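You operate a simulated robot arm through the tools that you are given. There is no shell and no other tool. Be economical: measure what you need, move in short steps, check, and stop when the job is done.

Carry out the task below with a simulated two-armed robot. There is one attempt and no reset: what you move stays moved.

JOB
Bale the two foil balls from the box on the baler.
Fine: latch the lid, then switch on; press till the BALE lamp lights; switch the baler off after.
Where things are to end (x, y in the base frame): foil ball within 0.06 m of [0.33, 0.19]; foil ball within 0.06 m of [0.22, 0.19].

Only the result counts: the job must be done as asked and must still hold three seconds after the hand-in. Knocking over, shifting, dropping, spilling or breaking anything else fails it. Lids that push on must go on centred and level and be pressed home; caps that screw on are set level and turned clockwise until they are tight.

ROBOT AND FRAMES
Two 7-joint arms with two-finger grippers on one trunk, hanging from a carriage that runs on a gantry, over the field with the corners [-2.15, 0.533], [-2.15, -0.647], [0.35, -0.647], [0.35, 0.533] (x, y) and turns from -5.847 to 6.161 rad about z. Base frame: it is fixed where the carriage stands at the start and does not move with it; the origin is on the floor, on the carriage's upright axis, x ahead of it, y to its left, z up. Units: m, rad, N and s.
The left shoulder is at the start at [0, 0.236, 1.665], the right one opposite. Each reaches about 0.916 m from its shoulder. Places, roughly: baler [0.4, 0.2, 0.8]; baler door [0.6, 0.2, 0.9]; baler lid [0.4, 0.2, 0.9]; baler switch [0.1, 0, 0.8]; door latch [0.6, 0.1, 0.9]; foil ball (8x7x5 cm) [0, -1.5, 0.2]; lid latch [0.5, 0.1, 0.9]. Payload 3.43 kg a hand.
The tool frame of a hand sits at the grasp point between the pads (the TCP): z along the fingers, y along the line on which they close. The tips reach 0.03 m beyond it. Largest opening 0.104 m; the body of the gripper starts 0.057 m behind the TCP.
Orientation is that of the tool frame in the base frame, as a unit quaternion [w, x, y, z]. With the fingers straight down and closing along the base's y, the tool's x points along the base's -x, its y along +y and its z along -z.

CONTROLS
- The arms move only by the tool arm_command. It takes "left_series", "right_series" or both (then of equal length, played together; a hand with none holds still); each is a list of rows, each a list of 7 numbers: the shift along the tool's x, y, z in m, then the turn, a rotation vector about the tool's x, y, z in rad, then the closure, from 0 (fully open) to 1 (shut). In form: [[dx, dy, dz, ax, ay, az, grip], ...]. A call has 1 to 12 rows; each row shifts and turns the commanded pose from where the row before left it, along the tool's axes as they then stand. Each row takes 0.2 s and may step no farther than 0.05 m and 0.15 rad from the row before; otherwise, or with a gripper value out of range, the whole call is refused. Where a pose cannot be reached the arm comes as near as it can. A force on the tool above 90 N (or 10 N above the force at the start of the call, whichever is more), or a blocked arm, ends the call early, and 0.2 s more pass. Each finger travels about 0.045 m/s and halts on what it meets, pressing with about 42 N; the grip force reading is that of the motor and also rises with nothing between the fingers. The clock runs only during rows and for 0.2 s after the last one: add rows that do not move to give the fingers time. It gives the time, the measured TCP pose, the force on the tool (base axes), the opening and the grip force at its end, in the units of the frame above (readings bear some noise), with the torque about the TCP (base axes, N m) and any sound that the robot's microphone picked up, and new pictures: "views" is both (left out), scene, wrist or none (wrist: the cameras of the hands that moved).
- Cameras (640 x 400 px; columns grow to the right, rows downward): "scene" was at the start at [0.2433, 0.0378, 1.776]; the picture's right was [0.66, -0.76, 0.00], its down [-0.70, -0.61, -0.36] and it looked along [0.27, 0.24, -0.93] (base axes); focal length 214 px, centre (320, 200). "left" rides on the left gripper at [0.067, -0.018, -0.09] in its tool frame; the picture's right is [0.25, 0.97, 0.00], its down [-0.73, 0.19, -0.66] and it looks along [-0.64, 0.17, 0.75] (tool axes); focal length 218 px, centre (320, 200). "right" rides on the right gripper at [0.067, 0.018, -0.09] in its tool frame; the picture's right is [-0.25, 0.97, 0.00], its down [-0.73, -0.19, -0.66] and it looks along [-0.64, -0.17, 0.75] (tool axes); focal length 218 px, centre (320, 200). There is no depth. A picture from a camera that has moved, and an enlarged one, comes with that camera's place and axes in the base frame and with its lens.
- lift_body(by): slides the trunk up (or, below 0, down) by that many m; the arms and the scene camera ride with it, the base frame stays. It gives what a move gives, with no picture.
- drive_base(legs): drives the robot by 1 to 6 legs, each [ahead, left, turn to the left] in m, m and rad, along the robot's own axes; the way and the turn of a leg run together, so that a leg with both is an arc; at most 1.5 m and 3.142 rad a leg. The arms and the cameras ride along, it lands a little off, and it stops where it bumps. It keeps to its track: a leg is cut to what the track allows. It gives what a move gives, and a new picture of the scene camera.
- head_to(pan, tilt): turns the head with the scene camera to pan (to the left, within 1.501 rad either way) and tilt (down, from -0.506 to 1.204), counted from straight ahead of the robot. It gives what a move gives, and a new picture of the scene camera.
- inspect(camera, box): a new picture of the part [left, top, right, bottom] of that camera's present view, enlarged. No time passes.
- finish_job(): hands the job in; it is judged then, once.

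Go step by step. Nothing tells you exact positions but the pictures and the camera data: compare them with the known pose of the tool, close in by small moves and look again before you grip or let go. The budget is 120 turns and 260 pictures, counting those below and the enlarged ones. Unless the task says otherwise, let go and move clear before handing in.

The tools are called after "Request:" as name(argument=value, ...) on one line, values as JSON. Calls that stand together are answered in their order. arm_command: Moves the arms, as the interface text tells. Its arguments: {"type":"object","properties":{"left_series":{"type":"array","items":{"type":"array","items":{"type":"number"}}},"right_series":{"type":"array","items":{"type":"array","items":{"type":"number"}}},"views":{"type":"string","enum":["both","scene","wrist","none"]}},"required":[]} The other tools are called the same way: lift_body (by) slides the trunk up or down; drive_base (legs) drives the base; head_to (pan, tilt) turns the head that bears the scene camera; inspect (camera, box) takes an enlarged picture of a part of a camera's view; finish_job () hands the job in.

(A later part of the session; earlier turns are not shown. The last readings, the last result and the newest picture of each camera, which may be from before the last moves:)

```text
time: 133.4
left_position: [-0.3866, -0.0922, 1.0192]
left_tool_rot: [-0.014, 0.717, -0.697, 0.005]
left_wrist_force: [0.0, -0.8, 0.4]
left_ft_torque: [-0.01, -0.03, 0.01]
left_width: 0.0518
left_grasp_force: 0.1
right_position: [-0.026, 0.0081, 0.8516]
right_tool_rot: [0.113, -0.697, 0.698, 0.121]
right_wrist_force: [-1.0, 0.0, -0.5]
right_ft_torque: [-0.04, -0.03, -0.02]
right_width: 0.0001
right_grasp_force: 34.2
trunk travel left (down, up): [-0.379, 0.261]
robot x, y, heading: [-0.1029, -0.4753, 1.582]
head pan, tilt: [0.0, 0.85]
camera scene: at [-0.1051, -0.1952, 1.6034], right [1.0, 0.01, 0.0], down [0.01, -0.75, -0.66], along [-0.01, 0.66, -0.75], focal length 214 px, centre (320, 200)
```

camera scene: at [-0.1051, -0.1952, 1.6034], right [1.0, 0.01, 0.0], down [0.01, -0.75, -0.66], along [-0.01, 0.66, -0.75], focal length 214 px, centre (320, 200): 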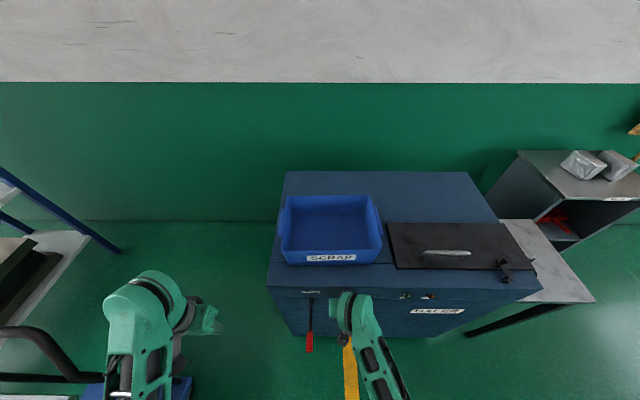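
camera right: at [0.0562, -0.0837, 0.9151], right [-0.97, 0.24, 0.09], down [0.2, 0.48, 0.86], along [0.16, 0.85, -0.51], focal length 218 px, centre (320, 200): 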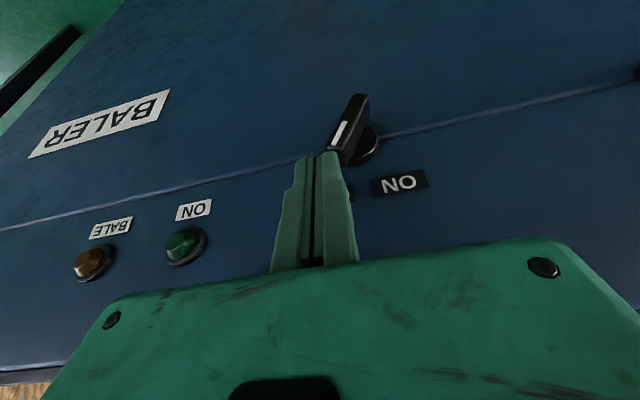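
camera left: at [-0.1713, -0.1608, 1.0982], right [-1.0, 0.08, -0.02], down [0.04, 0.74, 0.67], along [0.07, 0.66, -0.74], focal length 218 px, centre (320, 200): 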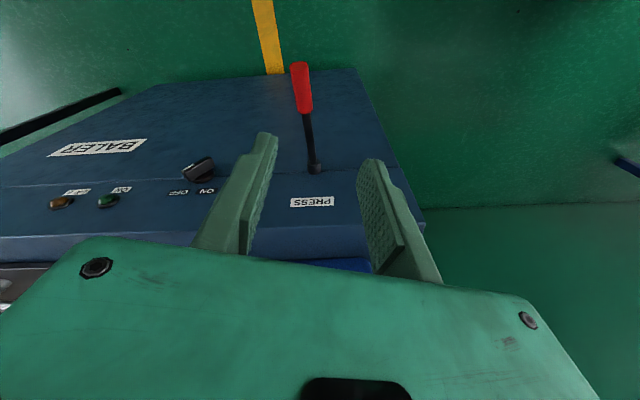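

Request:
inspect(camera="scene", box=[290, 270, 450, 370])

Request:
inspect(camera="right", box=[0, 0, 640, 400])

```text
4.00 times, centred on (370, 320) of scene
camera zoom: at [-0.1051, -0.1952, 1.6034], right [1.0, 0.01, 0.0], down [0.01, -0.75, -0.66], along [-0.01, 0.66, -0.75], focal length 858 px, centre (120, -280)
```

zoom: 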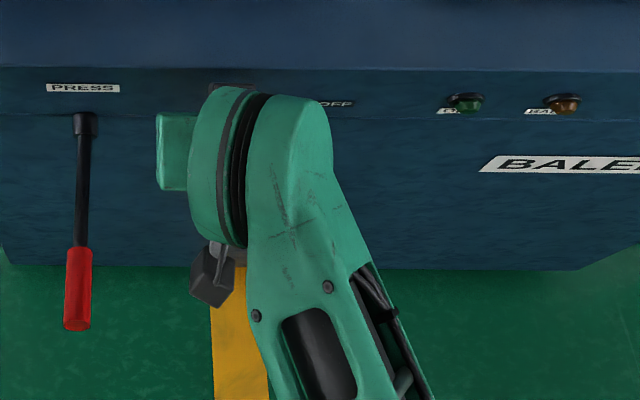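

```text
1.00 times, centred on (320, 200) of right (not enlarged: the box is as wide or as high as the picture)
camera zoom: at [-0.0429, -0.0848, 0.915], right [-0.97, 0.24, 0.09], down [0.2, 0.48, 0.86], along [0.16, 0.85, -0.51], focal length 218 px, centre (320, 200)
```

zoom: 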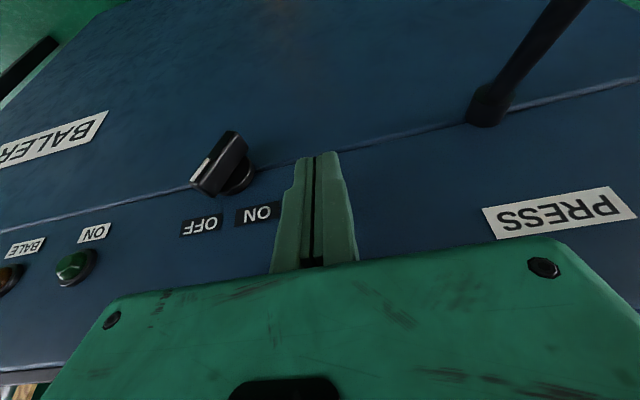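

Still OFF and the hand just passed above it. From here the reach is better: go over to the right side of the knob, down, and push.

Request:
arm_command(right_series=[[-0.0098, 0, -0.0283, 0, 0, 0, 1], [-0.0098, 0, -0.0283, 0, 0, 0, 1], [0, -0.0417, 0, 0, 0, 0, 1], [0, -0.0417, 0, 0, 0, 0, 1], [0, -0.04, 0, 0, 0, 0, 1], [0.007, 0, 0.0242, 0, 0, 0, 1], [0.007, 0, 0.0242, 0, 0, 0, 1], [0.007, 0, 0.0242, 0, 0, 0, 1], [0, 0, 0, 0, 0, 0, 1]], views="wrist")

```text
time: 135.4
left_position: [-0.3844, -0.0912, 1.019]
left_tool_rot: [-0.014, 0.717, -0.697, 0.005]
left_wrist_force: [0.5, 0.9, -0.1]
left_ft_torque: [0.02, -0.02, -0.01]
left_width: 0.052
left_grasp_force: 0.0
right_position: [0.0967, 0.0123, 0.8344]
right_tool_rot: [0.113, -0.697, 0.698, 0.12]
right_wrist_force: [0.0, 0.1, 0.2]
right_ft_torque: [0.02, -0.01, 0.01]
right_width: 0.0002
right_grasp_force: 34.9
trunk travel left (down, up): [-0.379, 0.261]
robot x, y, heading: [-0.1037, -0.4747, 1.579]
head pan, tilt: [0.0, 0.85]
camera right: at [0.0814, -0.081, 0.8973], right [-0.97, 0.24, 0.09], down [0.2, 0.47, 0.86], along [0.16, 0.85, -0.51], focal length 218 px, centre (320, 200)
```

right: 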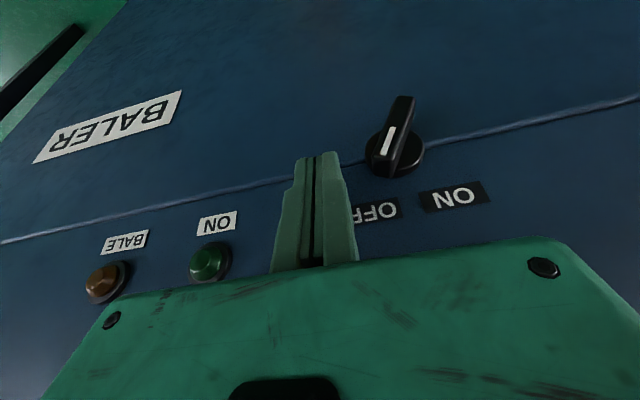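

Request:
arm_command(right_series=[[0, 0.01, 0, 0, 0, 0, 1], [0, 0.009, 0, 0, 0, 0, 1], [0, 0.009, 0, 0, 0, 0, 1], [0, 0.009, 0, 0, 0, 0, 1], [0, 0, 0, 0, 0, 0, 1]], views="wrist")

```text
time: 136.6
left_position: [-0.3752, -0.0907, 1.0163]
left_tool_rot: [-0.018, 0.717, -0.697, 0.007]
left_wrist_force: [-0.4, 0.0, -0.7]
left_ft_torque: [-0.01, 0.0, -0.03]
left_width: 0.0521
left_grasp_force: 0.0
right_position: [0.079, 0.0129, 0.8355]
right_tool_rot: [0.122, -0.696, 0.699, 0.112]
right_wrist_force: [52.8, 7.1, -9.8]
right_ft_torque: [0.03, -0.94, -0.55]
right_width: 0.0001
right_grasp_force: 34.6
trunk travel left (down, up): [-0.379, 0.261]
robot x, y, heading: [-0.1033, -0.4727, 1.576]
head pan, tilt: [0.0, 0.85]
camera right: at [0.0603, -0.0805, 0.898], right [-0.97, 0.25, 0.07], down [0.18, 0.47, 0.86], along [0.18, 0.85, -0.5], focal length 218 px, centre (320, 200)
```

right: 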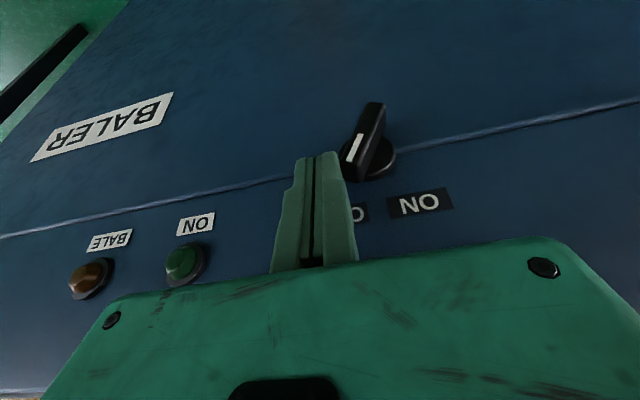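

The finger was pressing on the knob's base disc; back off, come out 7 mm in −y and push again.

Request:
arm_command(right_series=[[0, -0.025, 0, 0, 0, 0, 1], [0.0055, 0, -0.006, 0, 0, 0, 1], [0, 0.01, 0, 0, 0, 0, 1], [0, 0.01, 0, 0, 0, 0, 1], [0, 0.008, 0, 0, 0, 0, 1], [0, 0.008, 0, 0, 0, 0, 1], [0, 0.006, 0, 0, 0, 0, 1], [0, 0, 0, 0, 0, 0, 1]], views="wrist")

```text
time: 138.4
left_position: [-0.3871, -0.0913, 1.0186]
left_tool_rot: [-0.014, 0.719, -0.695, 0.004]
left_wrist_force: [0.6, 0.7, 0.9]
left_ft_torque: [-0.03, 0.02, 0.01]
left_width: 0.0521
left_grasp_force: 0.0
right_position: [0.0397, 0.005, 0.8382]
right_tool_rot: [-0.111, 0.699, -0.697, -0.12]
right_wrist_force: [0.9, -0.1, -1.2]
right_ft_torque: [-0.04, -0.04, 0.01]
right_width: 0.0004
right_grasp_force: 34.4
trunk travel left (down, up): [-0.379, 0.261]
robot x, y, heading: [-0.1084, -0.4717, 1.587]
head pan, tilt: [0.0, 0.85]
camera right: at [0.0237, -0.0883, 0.9016], right [-0.97, 0.23, 0.09], down [0.2, 0.48, 0.85], along [0.16, 0.85, -0.51], focal length 218 px, centre (320, 200)
```

right: 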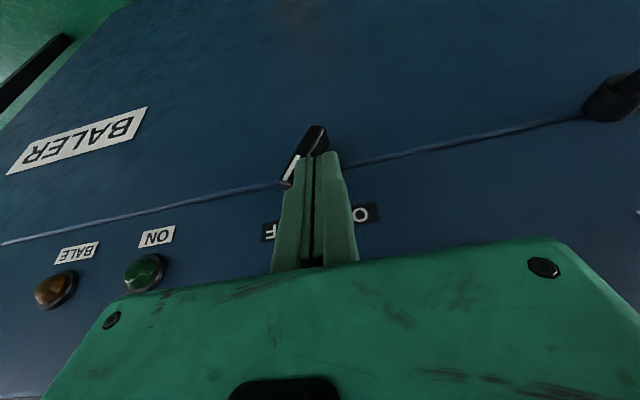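

The finger slid in front of the knob without touching. Retry with depth in between (y≈0.0095).

Request:
arm_command(right_series=[[0.0189, 0, -0.0066, 0, 0, 0, 1], [0, -0.03, 0, 0, 0, 0, 1], [0, -0.025, 0, 0, 0, 0, 1], [-0.0231, 0, 0.0081, 0, 0, 0, 1], [0, 0.01, 0, 0, 0, 0, 1], [0, 0.01, 0, 0, 0, 0, 1], [0, 0.008, 0, 0, 0, 0, 1], [0, 0.007, 0, 0, 0, 0, 1], [0, 0, 0, 0, 0, 0, 1]], views="wrist")

```text
time: 140.4
left_position: [-0.3778, -0.0924, 1.0169]
left_tool_rot: [-0.015, 0.716, -0.698, 0.007]
left_wrist_force: [-0.1, 0.0, 0.3]
left_ft_torque: [0.0, 0.01, 0.01]
left_width: 0.0519
left_grasp_force: 0.0
right_position: [0.0746, 0.0092, 0.8424]
right_tool_rot: [0.119, -0.696, 0.698, 0.119]
right_wrist_force: [32.6, -10.9, 21.5]
right_ft_torque: [-0.14, -0.41, -0.06]
right_width: 0.0
right_grasp_force: 34.4
trunk travel left (down, up): [-0.379, 0.261]
robot x, y, heading: [-0.1025, -0.4707, 1.579]
head pan, tilt: [0.0, 0.85]
camera right: at [0.0563, -0.0832, 0.9047], right [-0.97, 0.24, 0.08], down [0.19, 0.47, 0.86], along [0.17, 0.85, -0.5], focal length 218 px, centre (320, 200)
```

right: 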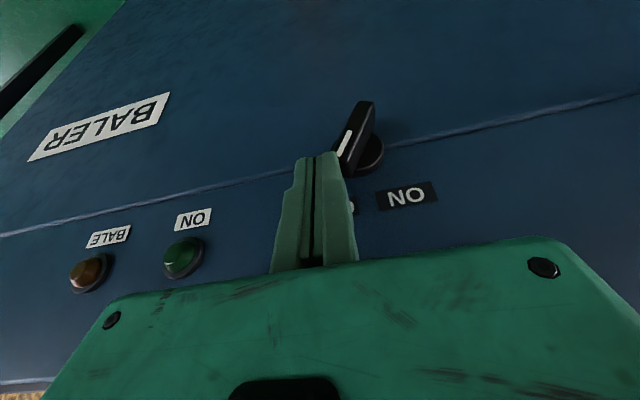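

The contact was on the bar's end face (no torque). Lower the tip ~1.2 cm so it catches the lower corner, and push again.

Request:
arm_command(right_series=[[0, -0.025, 0, 0, 0, 0, 1], [0.0037, 0, 0.0107, 0, 0, 0, 1], [0, 0.012, 0, 0, 0, 0, 1], [0, 0.01, 0, 0, 0, 0, 1], [0, 0.008, 0, 0, 0, 0, 1], [0, 0.007, 0, 0, 0, 0, 1], [0, 0, 0, 0, 0, 0, 1]], views="wrist")

```text
time: 142.0
left_position: [-0.37, -0.0913, 1.0159]
left_tool_rot: [-0.018, 0.717, -0.697, 0.01]
left_wrist_force: [1.4, -0.1, -0.2]
left_ft_torque: [-0.01, 0.02, 0.01]
left_width: 0.0523
left_grasp_force: 0.0
right_position: [0.0787, 0.0102, 0.8291]
right_tool_rot: [0.126, -0.694, 0.7, 0.109]
right_wrist_force: [75.6, -1.9, 0.0]
right_ft_torque: [-0.06, -0.75, -0.6]
right_width: 0.0
right_grasp_force: 34.6
trunk travel left (down, up): [-0.379, 0.261]
robot x, y, heading: [-0.1003, -0.4742, 1.578]
head pan, tilt: [0.0, 0.85]
camera right: at [0.0589, -0.0829, 0.8916], right [-0.97, 0.25, 0.06], down [0.18, 0.47, 0.86], along [0.19, 0.85, -0.5], focal length 218 px, centre (320, 200)
```

right: 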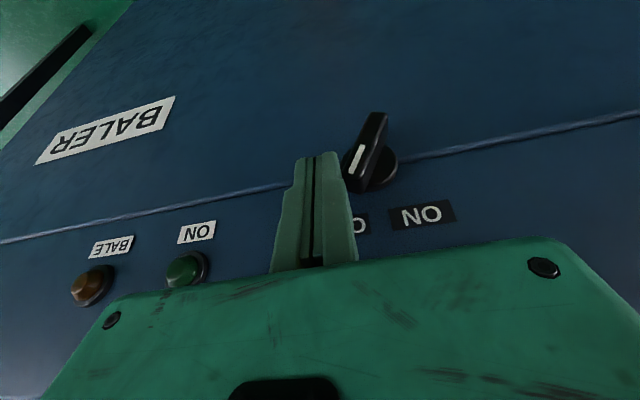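

Pushing sideways has too little leverage. Instead I'll press straight down on the lower-left end of the bar from above, which has a longer lever arm.

Request:
arm_command(right_series=[[0, -0.015, 0, 0, 0, 0, 1], [-0.0082, 0, -0.0236, 0, 0, 0, 1], [-0.0082, 0, -0.0236, 0, 0, 0, 1], [0, 0.03, 0, 0, 0, 0, 1], [0, 0.032, 0, 0, 0, 0, 1], [0, 0, 0, 0, 0, 0, 1]], views="wrist")

```text
time: 143.4
left_position: [-0.3845, -0.0908, 1.0191]
left_tool_rot: [-0.014, 0.718, -0.696, 0.004]
left_wrist_force: [-0.1, 0.1, -0.2]
left_ft_torque: [0.02, 0.02, -0.01]
left_width: 0.0518
left_grasp_force: 0.0
right_position: [0.0032, 0.0084, 0.8774]
right_tool_rot: [0.114, -0.697, 0.698, 0.121]
right_wrist_force: [-0.4, 0.1, -0.4]
right_ft_torque: [0.02, 0.02, 0.01]
right_width: 0.0
right_grasp_force: 34.9
trunk travel left (down, up): [-0.379, 0.261]
robot x, y, heading: [-0.1024, -0.4751, 1.578]
head pan, tilt: [0.0, 0.85]
camera right: at [-0.0123, -0.0842, 0.9406], right [-0.97, 0.24, 0.09], down [0.2, 0.47, 0.86], along [0.16, 0.85, -0.51], focal length 218 px, centre (320, 200)
```

right: 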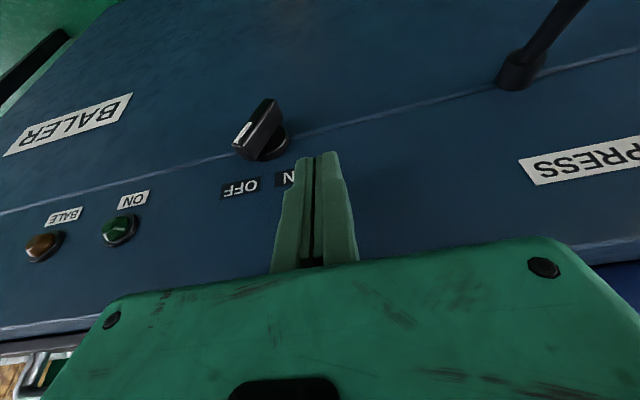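

Request:
inspect(camera="right", box=[210, 80, 330, 200])

```text
3.33 times, centred on (270, 140) of right
camera zoom: at [-0.0123, -0.0842, 0.9406], right [-0.97, 0.24, 0.09], down [0.2, 0.47, 0.86], along [0.16, 0.85, -0.51], focal length 728 px, centre (487, 400)
```

zoom: 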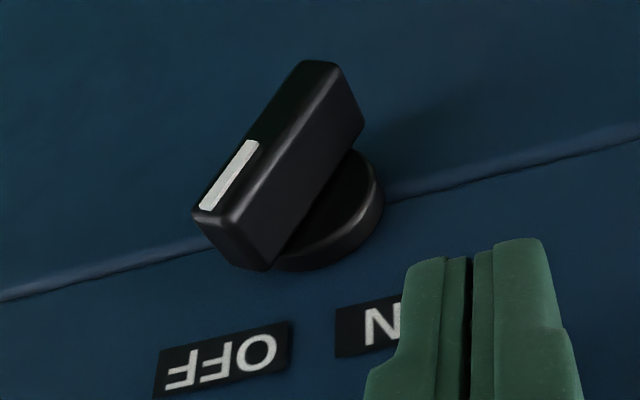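

The bar is actually ~60° (30° off vertical), half-length 0.024, outer face y≈0.0185. Try pressing down on its lower-left end from above.

Request:
arm_command(right_series=[[0, -0.03, 0, 0, 0, 0, 1], [0.0045, 0, 0.0138, 0, 0, 0, 1], [0.0045, 0, 0.0138, 0, 0, 0, 1], [0.0045, 0, 0.0138, 0, 0, 0, 1], [0.0038, 0, 0.0109, 0, 0, 0, 1], [0.0038, 0, 0.0109, 0, 0, 0, 1], [0, 0, 0, 0, 0, 0, 1]], views="wrist")

```text
time: 145.0
left_position: [-0.3882, -0.0915, 1.0188]
left_tool_rot: [-0.014, 0.717, -0.697, 0.003]
left_wrist_force: [0.2, -0.8, 0.8]
left_ft_torque: [-0.01, 0.0, 0.01]
left_width: 0.0521
left_grasp_force: 0.1
right_position: [0.0293, 0.0124, 0.8162]
right_tool_rot: [0.115, -0.696, 0.697, 0.125]
right_wrist_force: [-13.4, -5.5, 24.1]
right_ft_torque: [-0.06, 0.04, -0.04]
right_width: 0.0002
right_grasp_force: 34.9
trunk travel left (down, up): [-0.379, 0.261]
robot x, y, heading: [-0.0998, -0.4754, 1.584]
head pan, tilt: [0.0, 0.85]
camera right: at [0.0143, -0.0808, 0.8784], right [-0.97, 0.24, 0.1], down [0.2, 0.47, 0.86], along [0.16, 0.85, -0.5], focal length 218 px, centre (320, 200)
```

right: 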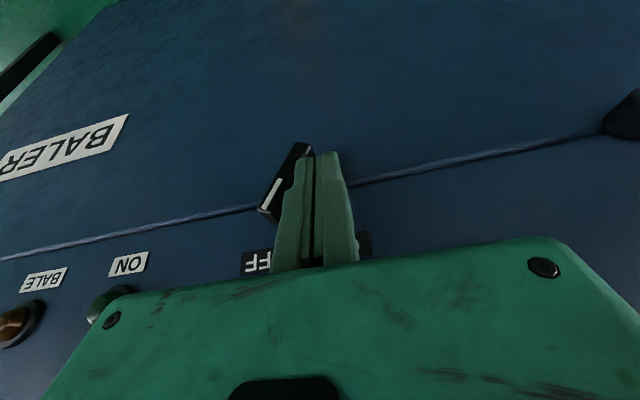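

Now the tip rests on the bar's lower-left flank. Push on down.

Request:
arm_command(right_series=[[0.0026, -0.002, 0.0075, 0, 0, 0, 1], [0.0026, -0.002, 0.0075, 0, 0, 0, 1], [0.0026, -0.002, 0.0075, 0, 0, 0, 1], [0, 0, 0, 0, 0, 0, 1]], views="wrist")

```text
time: 145.8
left_position: [-0.3918, -0.0943, 1.0179]
left_tool_rot: [-0.013, 0.718, -0.696, 0.003]
left_wrist_force: [-0.2, -0.9, -0.7]
left_ft_torque: [0.0, -0.01, 0.03]
left_width: 0.0519
left_grasp_force: 0.1
right_position: [0.0224, 0.017, 0.8035]
right_tool_rot: [-0.112, 0.697, -0.694, -0.139]
right_wrist_force: [-24.4, -9.7, 11.9]
right_ft_torque: [-0.29, 0.44, -0.15]
right_width: 0.0
right_grasp_force: 34.9
trunk travel left (down, up): [-0.379, 0.261]
robot x, y, heading: [-0.1063, -0.4738, 1.584]
head pan, tilt: [0.0, 0.85]
stopped in row 3 (right hand): the force on the tool passed its limit at 92 N (the readings are from after the stop); the commanded pose is now the measured one
camera right: at [0.0087, -0.0775, 0.8646], right [-0.97, 0.23, 0.12], down [0.22, 0.46, 0.86], along [0.14, 0.86, -0.49], focal length 218 px, centre (320, 200)
```

right: 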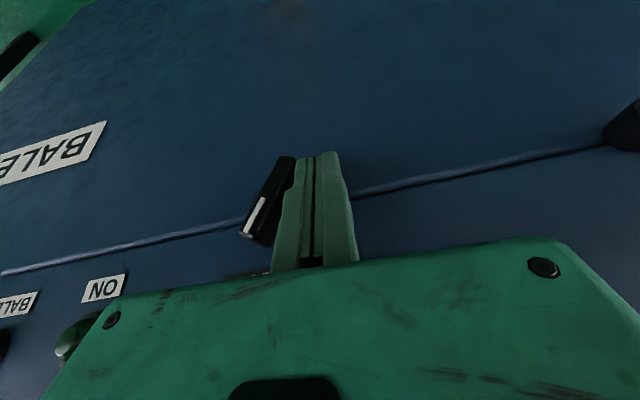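

The knob won't budge even at ~90 N, so maybe an interlock (lid latch not fully home) holds it. Back off and inspect the latch and lid.

Request:
arm_command(right_series=[[0.015, 0.012, -0.005, 0, 0, 0, 1], [0.01, 0.01, -0.03, 0, 0, 0, 1], [0, 0, -0.045, 0, 0, 0, 1], [0, 0, -0.045, 0, 0, 0, 1], [0, 0, 0, 0, 0, 0, 1]], views="scene")

Request:
inspect(camera="scene", box=[380, 200, 560, 320])

```text
time: 147.0
left_position: [-0.3862, -0.0919, 1.0181]
left_tool_rot: [-0.014, 0.718, -0.696, 0.005]
left_wrist_force: [0.3, 0.4, 0.6]
left_ft_torque: [0.0, -0.02, 0.01]
left_width: 0.0519
left_grasp_force: 0.0
right_position: [0.0148, -0.052, 0.9133]
right_tool_rot: [-0.116, 0.696, -0.696, -0.134]
right_wrist_force: [0.1, 0.2, 0.7]
right_ft_torque: [0.03, 0.03, -0.02]
right_width: 0.0
right_grasp_force: 34.9
trunk travel left (down, up): [-0.379, 0.261]
robot x, y, heading: [-0.1055, -0.472, 1.579]
head pan, tilt: [0.0, 0.85]
camera scene: at [-0.1055, -0.1955, 1.6034], right [1.0, 0.01, 0.0], down [0.01, -0.75, -0.66], along [-0.01, 0.66, -0.75], focal length 214 px, centre (320, 200)
```

scene: 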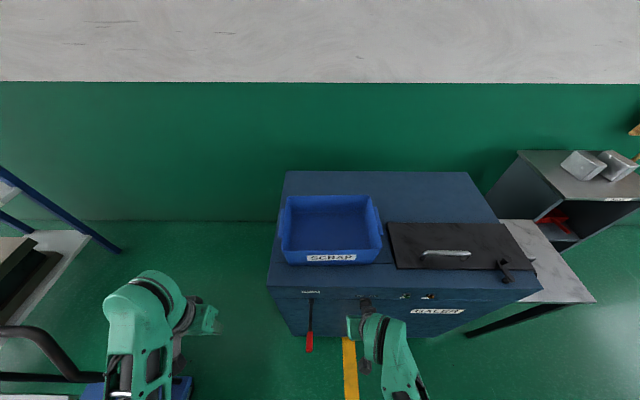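

```text
3.33 times, centred on (470, 260) of scene
camera zoom: at [-0.1055, -0.1955, 1.6034], right [1.0, 0.01, 0.0], down [0.01, -0.75, -0.66], along [-0.01, 0.66, -0.75], focal length 715 px, centre (-180, 0)
```

zoom: 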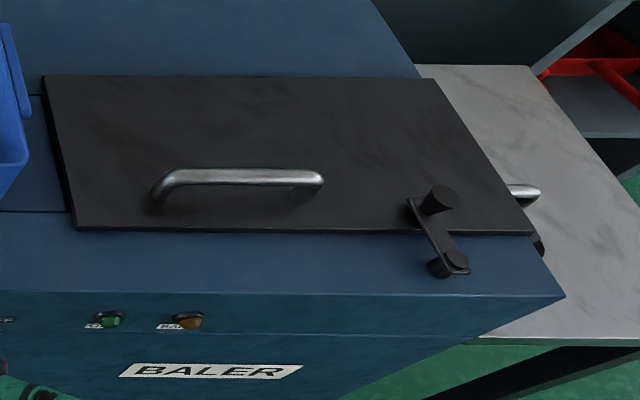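

The latch looks home. I'll do it properly: back up, lower the trunk, and turn the right hand horizontal to grip and twist the knob.

Request:
drive_base(legs=[[-0.16, 0, 0]])

Request:
lift_body(by=-0.1)

Request:
arm_command(right_series=[[0, 0, 0, 0, -0.15, 0, 1], [0, 0, 0, 0, -0.15, 0, 1], [0, 0, 0, 0, -0.15, 0, 1], [0, 0, 0, 0, -0.15, 0, 1], [0, 0, 0, 0, -0.15, 0, 1], [0, 0, 0, 0, -0.15, 0, 0.6], [0, 0, 0, 0, -0.15, 0, 0.6], [0, 0, 0, 0, -0.15, 0, 0.6], [0, 0, 0, 0, 0, 0, 0.6]], views="both")

```text
time: 148.4
left_position: [-0.3854, -0.2506, 1.0189]
left_tool_rot: [-0.014, 0.719, -0.694, 0.004]
left_wrist_force: [-0.5, 0.1, -0.1]
left_ft_torque: [0.01, 0.01, -0.01]
left_width: 0.0519
left_grasp_force: 0.0
right_position: [0.0146, -0.2081, 0.9128]
right_tool_rot: [-0.116, 0.698, -0.694, -0.133]
right_wrist_force: [-0.3, -0.6, -0.5]
right_ft_torque: [-0.01, -0.02, -0.01]
right_width: 0.0002
right_grasp_force: 34.8
trunk travel left (down, up): [-0.379, 0.261]
robot x, y, heading: [-0.1001, -0.633, 1.588]
head pan, tilt: [0.0, 0.85]
camera scene: at [-0.1045, -0.3532, 1.6032], right [1.0, 0.01, 0.0], down [0.01, -0.75, -0.66], along [-0.01, 0.66, -0.75], focal length 214 px, centre (320, 200)
```

scene: 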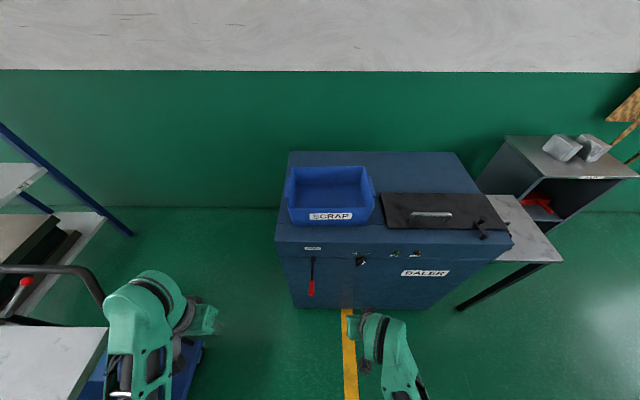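

```text
time: 149.7
left_position: [-0.3853, -0.2505, 0.9183]
left_tool_rot: [-0.014, 0.72, -0.694, 0.004]
left_wrist_force: [0.4, -0.6, -1.0]
left_ft_torque: [0.0, -0.02, -0.01]
left_width: 0.0518
left_grasp_force: 0.0
right_position: [0.0151, -0.2071, 0.8137]
right_tool_rot: [-0.115, 0.698, -0.694, -0.134]
right_wrist_force: [-1.2, -0.3, 0.2]
right_ft_torque: [0.03, 0.01, -0.05]
right_width: 0.0001
right_grasp_force: 35.3
trunk travel left (down, up): [-0.279, 0.361]
robot x, y, heading: [-0.107, -0.6304, 1.58]
head pan, tilt: [0.0, 0.85]
```

```text
time: 151.7
left_position: [-0.3859, -0.2521, 0.9187]
left_tool_rot: [-0.014, 0.719, -0.695, 0.005]
left_wrist_force: [0.6, 0.1, 0.2]
left_ft_torque: [0.0, -0.02, 0.01]
left_width: 0.0519
left_grasp_force: 0.1
right_position: [0.1238, -0.1429, 0.9584]
right_tool_rot: [-0.45, 0.583, -0.542, -0.404]
right_wrist_force: [0.0, 0.1, -0.2]
right_ft_torque: [-0.01, -0.01, 0.01]
right_width: 0.0417
right_grasp_force: 0.0
right hand out of reach, approached as far as the arm can: row 2, 3, 4, 5, 6, 7, 8
trunk travel left (down, up): [-0.279, 0.361]
robot x, y, heading: [-0.1002, -0.6339, 1.58]
head pan, tilt: [0.0, 0.85]
camera scene: at [-0.1045, -0.3529, 1.5034], right [1.0, 0.01, 0.0], down [0.01, -0.75, -0.66], along [-0.01, 0.66, -0.75], focal length 214 px, centre (320, 200)
camera right: at [0.1125, -0.2479, 0.9172], right [-0.99, 0.06, 0.16], down [0.12, -0.43, 0.89], along [0.12, 0.9, 0.42], focal length 218 px, centre (320, 200)
```

scene: 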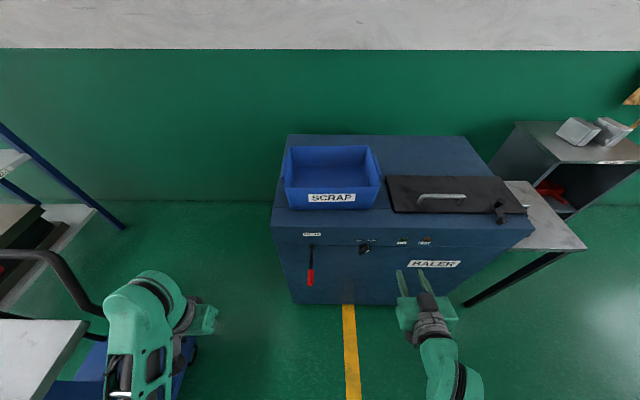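
right: 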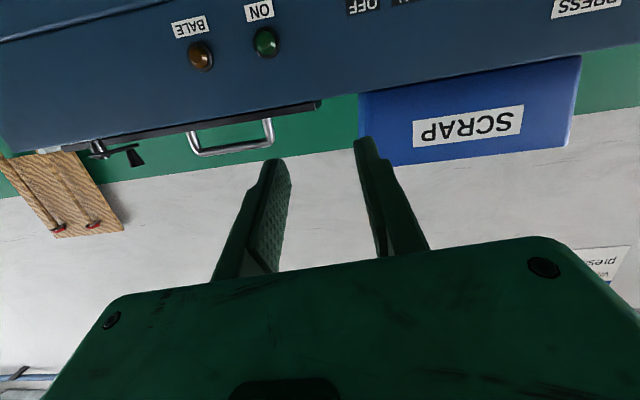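

The hand is nearly horizontal now. Finish levelling, roll it to match the bar, and lower the trunk further.

Request:
arm_command(right_series=[[0, 0, 0, 0, -0.13, 0, 0.5], [0, 0, 0, 0, -0.13, 0, 0.5], [0, 0, 0, 0, 0, 0.15, 0.5], [0, 0, 0, 0, 0, 0.15, 0.5], [0, 0, 0, 0, 0, 0.15, 0.5], [0, 0, 0, 0, 0, 0.15, 0.5], [0, 0, 0, 0, 0, 0, 0.5]], views="none")

Request:
lift_body(by=-0.13)

Request:
inspect(camera="right", box=[0, 0, 640, 400])

```text
time: 153.3
left_position: [-0.3868, -0.2499, 0.9181]
left_tool_rot: [-0.014, 0.72, -0.694, 0.004]
left_wrist_force: [0.5, 0.1, 0.5]
left_ft_torque: [-0.04, 0.0, 0.03]
left_width: 0.0521
left_grasp_force: 0.0
right_position: [0.157, -0.0953, 1.0945]
right_tool_rot: [0.376, -0.494, 0.635, 0.46]
right_wrist_force: [0.0, -0.4, 0.3]
right_ft_torque: [0.02, -0.01, 0.0]
right_width: 0.0519
right_grasp_force: 0.1
right hand out of reach, approached as far as the arm can: row 1, 2, 3, 4, 5, 6
trunk travel left (down, up): [-0.279, 0.361]
robot x, y, heading: [-0.1002, -0.632, 1.585]
head pan, tilt: [0.0, 0.85]
```

```text
time: 154.9
left_position: [-0.3859, -0.2496, 0.7887]
left_tool_rot: [-0.014, 0.719, -0.695, 0.003]
left_wrist_force: [-0.4, 0.2, -0.2]
left_ft_torque: [-0.01, -0.01, -0.02]
left_width: 0.0521
left_grasp_force: 0.1
right_position: [0.1573, -0.0934, 0.9635]
right_tool_rot: [0.375, -0.494, 0.636, 0.46]
right_wrist_force: [-0.2, -0.8, 0.4]
right_ft_torque: [0.0, -0.02, 0.01]
right_width: 0.052
right_grasp_force: 0.1
trunk travel left (down, up): [-0.149, 0.491]
robot x, y, heading: [-0.1028, -0.6337, 1.592]
head pan, tilt: [0.0, 0.85]
```

```text
1.00 times, centred on (320, 200) of right (not enlarged: the box is as wide or as high as the picture)
camera zoom: at [0.1242, -0.197, 0.9313], right [-0.88, 0.15, 0.44], down [0.34, -0.44, 0.83], along [0.32, 0.89, 0.34], focal length 218 px, centre (320, 200)
```

zoom: 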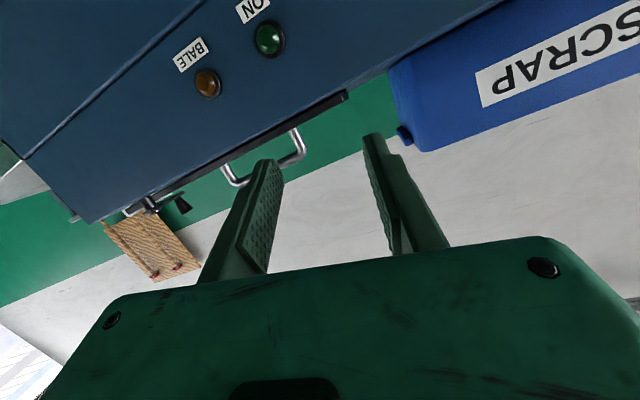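

Pitch is ~17° down, good enough to grip. Lower the trunk to knob height and shift left 0.1 with the base, then look.

Request:
lift_body(by=-0.145)

Request:
drive_base(legs=[[0, 0.1, 0]])

Request:
inspect(camera="right", box=[0, 0, 640, 400])

```text
time: 156.6
left_position: [-0.3852, -0.2514, 0.6441]
left_tool_rot: [-0.014, 0.719, -0.695, 0.005]
left_wrist_force: [0.2, 0.5, 0.7]
left_ft_torque: [-0.01, 0.03, 0.01]
left_width: 0.0518
left_grasp_force: 0.0
right_position: [0.1578, -0.0939, 0.8188]
right_tool_rot: [0.375, -0.494, 0.635, 0.461]
right_wrist_force: [0.0, 0.1, -0.4]
right_ft_torque: [0.02, 0.02, 0.02]
right_width: 0.0518
right_grasp_force: 0.2
trunk travel left (down, up): [-0.004, 0.636]
robot x, y, heading: [-0.0998, -0.6302, 1.59]
head pan, tilt: [0.0, 0.85]
```

```text
time: 157.8
left_position: [-0.4831, -0.2509, 0.6445]
left_tool_rot: [-0.014, 0.719, -0.695, 0.004]
left_wrist_force: [0.5, 0.1, 0.4]
left_ft_torque: [0.0, 0.0, 0.02]
left_width: 0.0518
left_grasp_force: 0.0
right_position: [0.0588, -0.0957, 0.8192]
right_tool_rot: [0.376, -0.494, 0.635, 0.46]
right_wrist_force: [-0.3, -0.3, 0.9]
right_ft_torque: [-0.03, 0.01, 0.01]
right_width: 0.0518
right_grasp_force: 0.0
trunk travel left (down, up): [-0.004, 0.636]
robot x, y, heading: [-0.2, -0.6338, 1.581]
head pan, tilt: [0.0, 0.85]
camera scene: at [-0.2026, -0.3542, 1.2284], right [1.0, 0.01, 0.0], down [0.01, -0.75, -0.66], along [-0.01, 0.66, -0.75], focal length 214 px, centre (320, 200)
```

scene: 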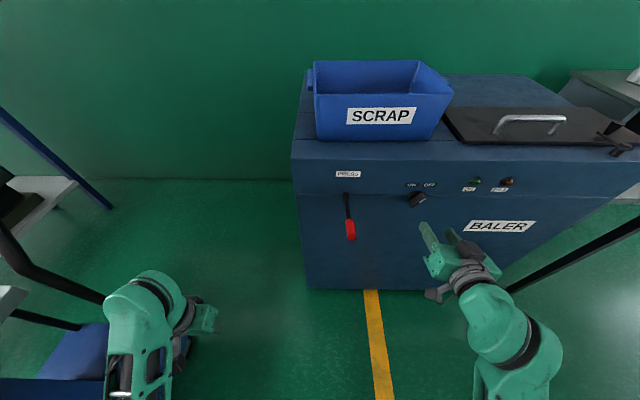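

```text
1.00 times, centred on (320, 200) of right (not enlarged: the box is as wide or as high as the picture)
camera zoom: at [0.0265, -0.1986, 0.7863], right [-0.88, 0.16, 0.44], down [0.34, -0.44, 0.83], along [0.32, 0.88, 0.34], focal length 218 px, centre (320, 200)
```

zoom: 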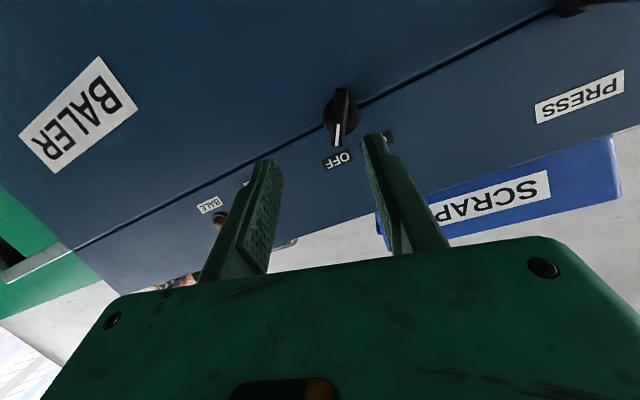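

Excellent: the knob lies between the fingers and the roll matches its bar. Approach most of the way and check.

Request:
arm_command(right_series=[[-0.004, 0.005, 0.022, 0, 0, 0, 0.5], [-0.004, 0.005, 0.022, 0, 0, 0, 0.5], [-0.004, 0.0045, 0.022, 0, 0, 0, 0.5], [0, 0, 0, 0, 0, 0, 0.5]], views="wrist")

```text
time: 158.8
left_position: [-0.4831, -0.252, 0.6434]
left_tool_rot: [-0.014, 0.718, -0.696, 0.004]
left_wrist_force: [-0.1, 0.2, 0.5]
left_ft_torque: [0.03, 0.02, -0.02]
left_width: 0.0519
left_grasp_force: 0.0
right_position: [0.0612, -0.0299, 0.821]
right_tool_rot: [0.375, -0.499, 0.634, 0.456]
right_wrist_force: [-0.2, 0.4, -0.4]
right_ft_torque: [0.03, 0.03, 0.01]
right_width: 0.0518
right_grasp_force: 0.0
right hand out of reach, approached as far as the arm can: row 2, 3
trunk travel left (down, up): [-0.004, 0.636]
robot x, y, heading: [-0.2035, -0.6322, 1.586]
head pan, tilt: [0.0, 0.85]
camera right: at [0.028, -0.1341, 0.7882], right [-0.89, 0.16, 0.43], down [0.33, -0.43, 0.84], along [0.32, 0.89, 0.33], focal length 218 px, centre (320, 200)
```

right: 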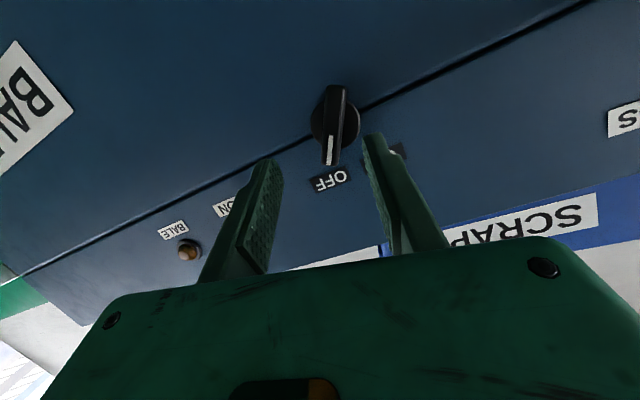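

Request:
arm_command(right_series=[[0, 0, 0, 0, 0.12, 0, 0.5], [0.008, 0.005, 0, 0, 0.0, 0, 0.5], [0.008, 0.005, 0, 0, 0, 0, 0.5], [0, 0, 0, 0, 0, 0, 0.5]], views="wrist")

```text
time: 159.8
left_position: [-0.4832, -0.2512, 0.6434]
left_tool_rot: [-0.015, 0.718, -0.695, 0.004]
left_wrist_force: [0.5, 1.1, -0.6]
left_ft_torque: [0.0, 0.01, -0.01]
left_width: 0.0519
left_grasp_force: 0.0
right_position: [0.0476, -0.036, 0.8076]
right_tool_rot: [0.337, -0.521, 0.655, 0.431]
right_wrist_force: [-0.3, 0.6, -0.5]
right_ft_torque: [0.02, 0.01, 0.01]
right_width: 0.0517
right_grasp_force: 0.0
trunk travel left (down, up): [-0.004, 0.636]
robot x, y, heading: [-0.1995, -0.6328, 1.592]
head pan, tilt: [0.0, 0.85]
camera right: at [0.0166, -0.1415, 0.7887], right [-0.88, 0.18, 0.43], down [0.36, -0.33, 0.87], along [0.3, 0.93, 0.23], focal length 218 px, centre (320, 200)
```

right: 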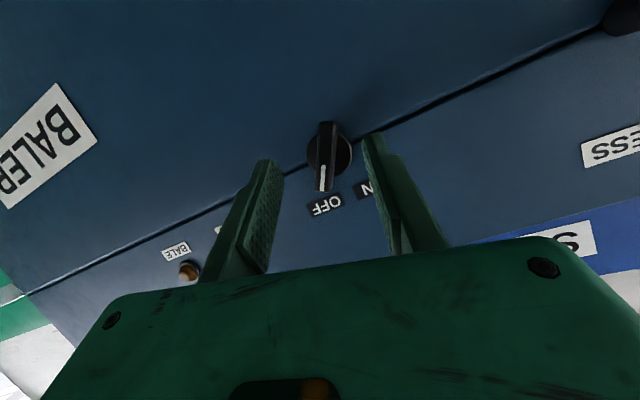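

Request:
arm_command(right_series=[[-0.0054, 0.001, 0.0122, 0, 0, 0, 0.5], [-0.0054, 0.001, 0.0122, 0, 0, 0, 0.5], [-0.0054, 0, 0.0115, 0, 0, 0, 0.5], [0, 0, 0, 0, 0, 0, 0.5]], views="wrist")

```text
time: 160.8
left_position: [-0.4845, -0.2516, 0.6441]
left_tool_rot: [-0.014, 0.719, -0.695, 0.005]
left_wrist_force: [-1.1, -0.1, -0.1]
left_ft_torque: [-0.01, -0.04, 0.01]
left_width: 0.052
left_grasp_force: 0.1
right_position: [0.0497, 0.0037, 0.8087]
right_tool_rot: [0.338, -0.52, 0.657, 0.429]
right_wrist_force: [0.1, 0.0, 0.4]
right_ft_torque: [0.05, 0.0, 0.01]
right_width: 0.0522
right_grasp_force: 0.0
trunk travel left (down, up): [-0.004, 0.636]
robot x, y, heading: [-0.1977, -0.6349, 1.583]
head pan, tilt: [0.0, 0.85]
camera right: at [0.0183, -0.1028, 0.7888], right [-0.88, 0.18, 0.43], down [0.36, -0.33, 0.87], along [0.3, 0.93, 0.23], focal length 218 px, centre (320, 200)
```

right: 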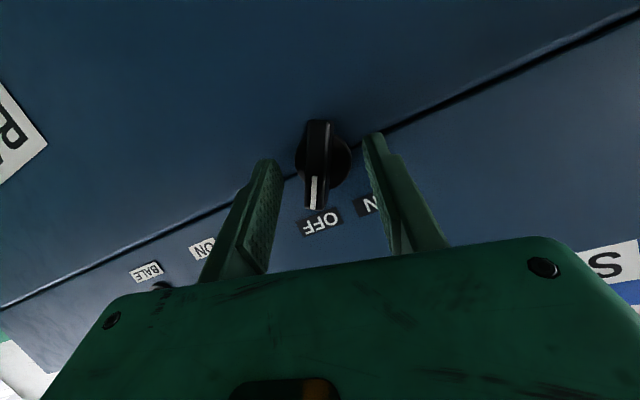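

Close on the bar.

Request:
arm_command(right_series=[[0, 0, 0, 0, 0, 0, 1], [0, 0, 0, 0, 0, 0, 1], [0, 0, 0, 0, 0, 0, 1], [0, 0, 0, 0, 0, 0, 1]], views="wrist")

```text
time: 161.8
left_position: [-0.4813, -0.2526, 0.6435]
left_tool_rot: [-0.015, 0.719, -0.695, 0.005]
left_wrist_force: [-0.3, 0.4, 0.7]
left_ft_torque: [0.01, 0.04, -0.02]
left_width: 0.0516
left_grasp_force: 0.0
right_position: [0.0516, 0.0042, 0.808]
right_tool_rot: [0.337, -0.521, 0.656, 0.43]
right_wrist_force: [7.5, 3.4, -5.8]
right_ft_torque: [0.5, 1.03, -0.06]
right_width: 0.0217
right_grasp_force: 44.4
trunk travel left (down, up): [-0.004, 0.636]
robot x, y, heading: [-0.1984, -0.6323, 1.586]
head pan, tilt: [0.0, 0.85]
camera right: at [0.0199, -0.1025, 0.7885], right [-0.88, 0.19, 0.43], down [0.36, -0.33, 0.87], along [0.3, 0.93, 0.22], focal length 218 px, centre (320, 200)
```

right: 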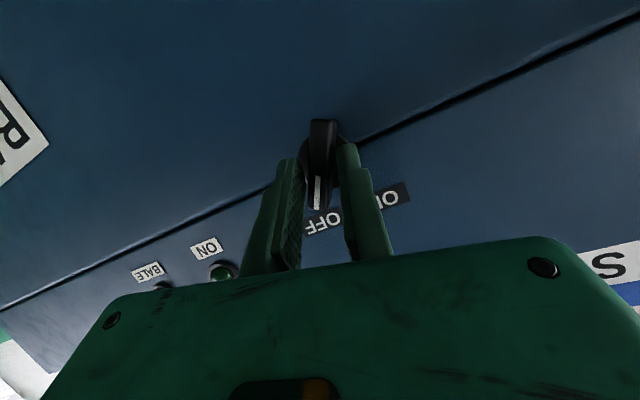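

Gripped (0.022). Twist counter-clockwise (as seen from the front) about the knob axis.

Request:
arm_command(right_series=[[0.0001, 0.0013, 0, 0.0549, -0.012, -0.1283, 1], [0.0001, 0.0013, 0, 0.0549, -0.012, -0.1283, 1], [0.0001, 0.0013, 0, 0.0549, -0.012, -0.1283, 1], [0.0001, 0.0013, 0, 0.0549, -0.012, -0.1283, 1], [0, 0, 0, 0, 0, 0, 1]], views="wrist")

```text
time: 162.9
left_position: [-0.482, -0.2567, 0.6424]
left_tool_rot: [-0.012, 0.718, -0.696, 0.007]
left_wrist_force: [-0.6, -1.3, 0.2]
left_ft_torque: [0.01, -0.02, 0.03]
left_width: 0.052
left_grasp_force: 0.0
right_position: [0.0449, 0.0006, 0.8067]
right_tool_rot: [-0.503, 0.619, -0.539, -0.271]
right_wrist_force: [10.3, -23.8, 3.4]
right_ft_torque: [0.2, 4.93, 0.09]
right_width: 0.0427
right_grasp_force: 45.0
trunk travel left (down, up): [-0.004, 0.636]
robot x, y, heading: [-0.2004, -0.632, 1.585]
head pan, tilt: [0.0, 0.85]
camera right: at [0.0295, -0.1082, 0.7736], right [-0.98, 0.19, -0.1], down [-0.16, -0.33, 0.93], along [0.14, 0.93, 0.35], focal length 218 px, centre (320, 200)
```

right: 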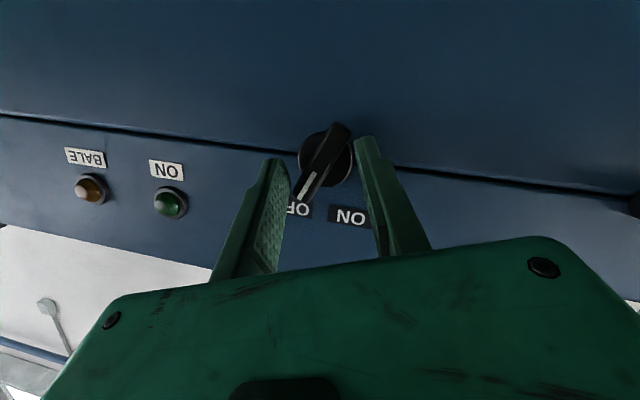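

The knob resists nearly 5 N·m, so it's locked by an interlock, presumably the lid latch not quite home. Release, untwist and retreat.

Request:
arm_command(right_series=[[0, 0, 0, 0, 0, 0, 0.4], [0, 0, 0, 0, 0, 0, 0.4], [0.01, 0, -0.04, -0.0549, 0.012, 0.1283, 0.4], [0.01, 0, -0.04, -0.0549, 0.012, 0.1283, 0.4], [0, 0, 0, -0.0549, 0.012, 0.1283, 1], [0, 0, 0, -0.0549, 0.012, 0.1283, 1], [0, 0, 0, 0, 0, 0, 1]], views="none")

Request:
lift_body(by=0.2)

Request:
drive_base(legs=[[0, -0.47, 0]])

Request:
inspect(camera="right", box=[0, 0, 640, 400])

```text
time: 164.6
left_position: [-0.4845, -0.2516, 0.6441]
left_tool_rot: [-0.013, 0.718, -0.696, 0.004]
left_wrist_force: [0.4, -0.5, 0.3]
left_ft_torque: [0.0, -0.01, 0.01]
left_width: 0.0521
left_grasp_force: 0.1
right_position: [0.0337, -0.0766, 0.8191]
right_tool_rot: [0.336, -0.521, 0.656, 0.431]
right_wrist_force: [0.5, -0.1, 0.0]
right_ft_torque: [0.0, 0.04, -0.01]
right_width: 0.0
right_grasp_force: 8.5
trunk travel left (down, up): [-0.004, 0.636]
robot x, y, heading: [-0.201, -0.6324, 1.588]
head pan, tilt: [0.0, 0.85]
```

```text
time: 166.7
left_position: [-0.4842, -0.2517, 0.8435]
left_tool_rot: [-0.014, 0.718, -0.696, 0.005]
left_wrist_force: [0.0, -1.0, 0.2]
left_ft_torque: [-0.02, 0.01, 0.0]
left_width: 0.052
left_grasp_force: 0.1
right_position: [0.0348, -0.0755, 1.0181]
right_tool_rot: [0.336, -0.521, 0.656, 0.43]
right_wrist_force: [-0.3, -0.2, 1.8]
right_ft_torque: [0.03, -0.04, -0.03]
right_width: 0.0001
right_grasp_force: 34.7
trunk travel left (down, up): [-0.204, 0.436]
robot x, y, heading: [-0.2044, -0.6348, 1.586]
head pan, tilt: [0.0, 0.85]
```

```text
time: 169.6
left_position: [-0.0036, -0.2444, 0.8431]
left_tool_rot: [-0.013, 0.719, -0.695, 0.004]
left_wrist_force: [0.8, 0.1, -0.3]
left_ft_torque: [0.04, 0.01, -0.02]
left_width: 0.0523
left_grasp_force: 0.1
right_position: [0.5142, -0.0694, 1.0186]
right_tool_rot: [0.338, -0.522, 0.655, 0.431]
right_wrist_force: [1.0, 0.8, 0.6]
right_ft_torque: [0.01, 0.0, 0.05]
right_width: 0.0001
right_grasp_force: 34.7
trunk travel left (down, up): [-0.204, 0.436]
robot x, y, heading: [0.2792, -0.6303, 1.583]
head pan, tilt: [0.0, 0.85]
camera scene: at [0.2776, -0.3472, 1.4284], right [1.0, 0.02, 0.0], down [0.01, -0.75, -0.66], along [-0.01, 0.66, -0.75], focal length 214 px, centre (320, 200)
```

scene: 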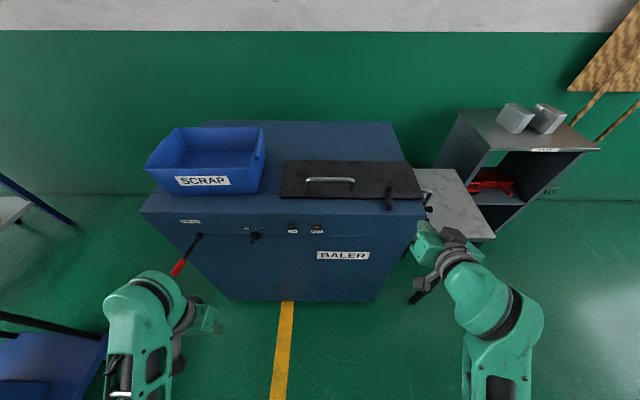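

```text
1.00 times, centred on (320, 200) of right (not enlarged: the box is as wide or as high as the picture)
camera zoom: at [0.4827, -0.1761, 0.9983], right [-0.88, 0.18, 0.43], down [0.36, -0.33, 0.87], along [0.3, 0.93, 0.23], focal length 218 px, centre (320, 200)
```

zoom: 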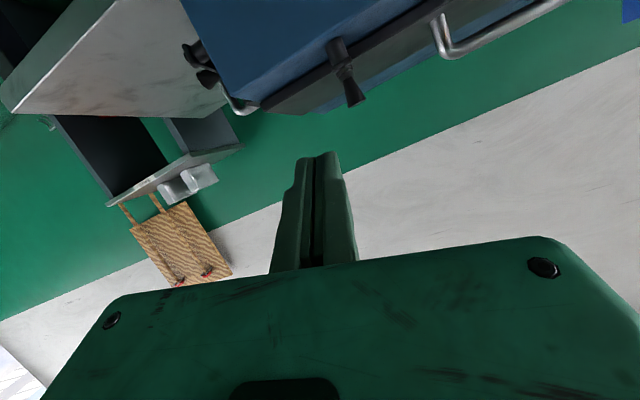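

Request:
inspect(camera="scene", box=[360, 150, 460, 225])

Request:
inspect(camera="right", box=[150, 0, 450, 170])

```text
5.33 times, centred on (410, 188) of scene
camera zoom: at [0.2776, -0.3472, 1.4284], right [1.0, 0.02, 0.0], down [0.01, -0.75, -0.66], along [-0.01, 0.66, -0.75], focal length 1144 px, centre (-160, 267)
```

zoom: 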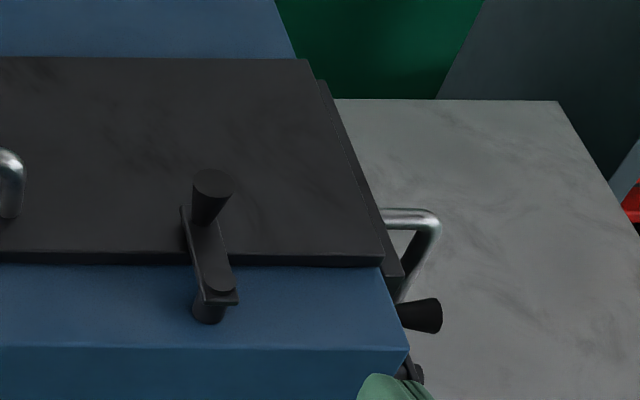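

```text
2.13 times, centred on (300, 85) of right
camera zoom: at [0.4827, -0.1761, 0.9983], right [-0.88, 0.18, 0.43], down [0.36, -0.33, 0.87], along [0.3, 0.93, 0.23], focal length 466 px, centre (363, 445)
```

zoom: 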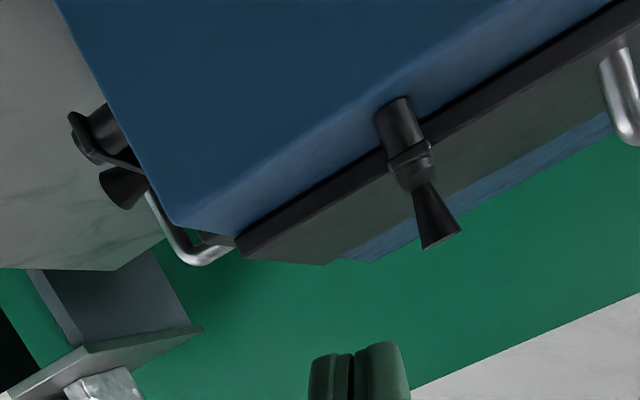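

The latch looks aligned as at the start. I'll still push its knob firmly toward −x to be sure it is at its stop.

Request:
arm_command(right_series=[[-0.006, 0.001, 0.043, 0, 0, 0, 1], [-0.006, 0.001, 0.043, 0, 0, 0, 1], [-0.006, 0.001, 0.043, 0, 0, 0, 1], [-0.006, 0.001, 0.043, 0, 0, 0, 1], [0, 0.006, 0, 0, 0, 0, 1], [0.001, 0.006, 0, 0, 0, 0, 1], [0.001, 0.006, 0, 0, 0, 0, 1], [0.001, 0.006, 0, 0, 0, 0, 1], [0, 0, 0, 0, 0, 0, 1]], views="both")

```text
time: 171.6
left_position: [-0.0025, -0.245, 0.8448]
left_tool_rot: [-0.013, 0.719, -0.695, 0.005]
left_wrist_force: [0.7, 1.1, -0.6]
left_ft_torque: [0.0, 0.0, 0.02]
left_width: 0.0522
left_grasp_force: 0.1
right_position: [0.528, 0.0781, 1.0055]
right_tool_rot: [0.336, -0.524, 0.654, 0.43]
right_wrist_force: [1.1, -0.2, 0.0]
right_ft_torque: [-0.03, 0.0, 0.06]
right_width: 0.0
right_grasp_force: 34.6
right hand out of reach, approached as far as the arm can: row 2, 3, 4, 5, 6, 7, 8
trunk travel left (down, up): [-0.204, 0.436]
robot x, y, heading: [0.2762, -0.6239, 1.587]
head pan, tilt: [0.0, 0.85]
camera scene: at [0.2774, -0.3472, 1.4284], right [1.0, 0.02, 0.0], down [0.01, -0.75, -0.66], along [-0.01, 0.66, -0.75], focal length 214 px, centre (320, 200)
camera right: at [0.497, -0.0291, 0.9853], right [-0.89, 0.18, 0.43], down [0.36, -0.33, 0.87], along [0.3, 0.93, 0.23], focal length 218 px, centre (320, 200)
```

scene: 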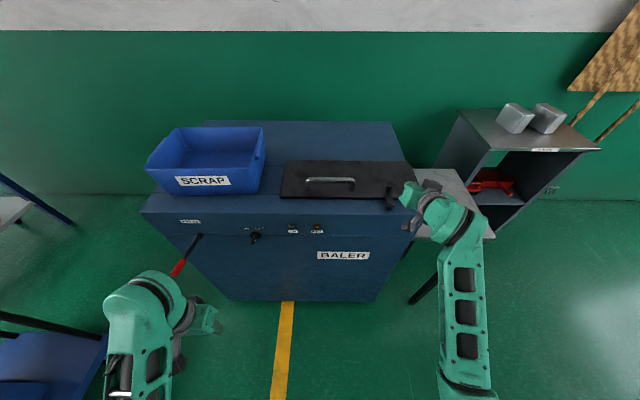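
right: 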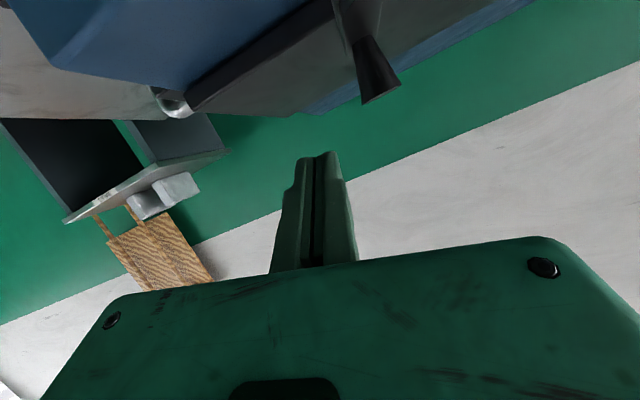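

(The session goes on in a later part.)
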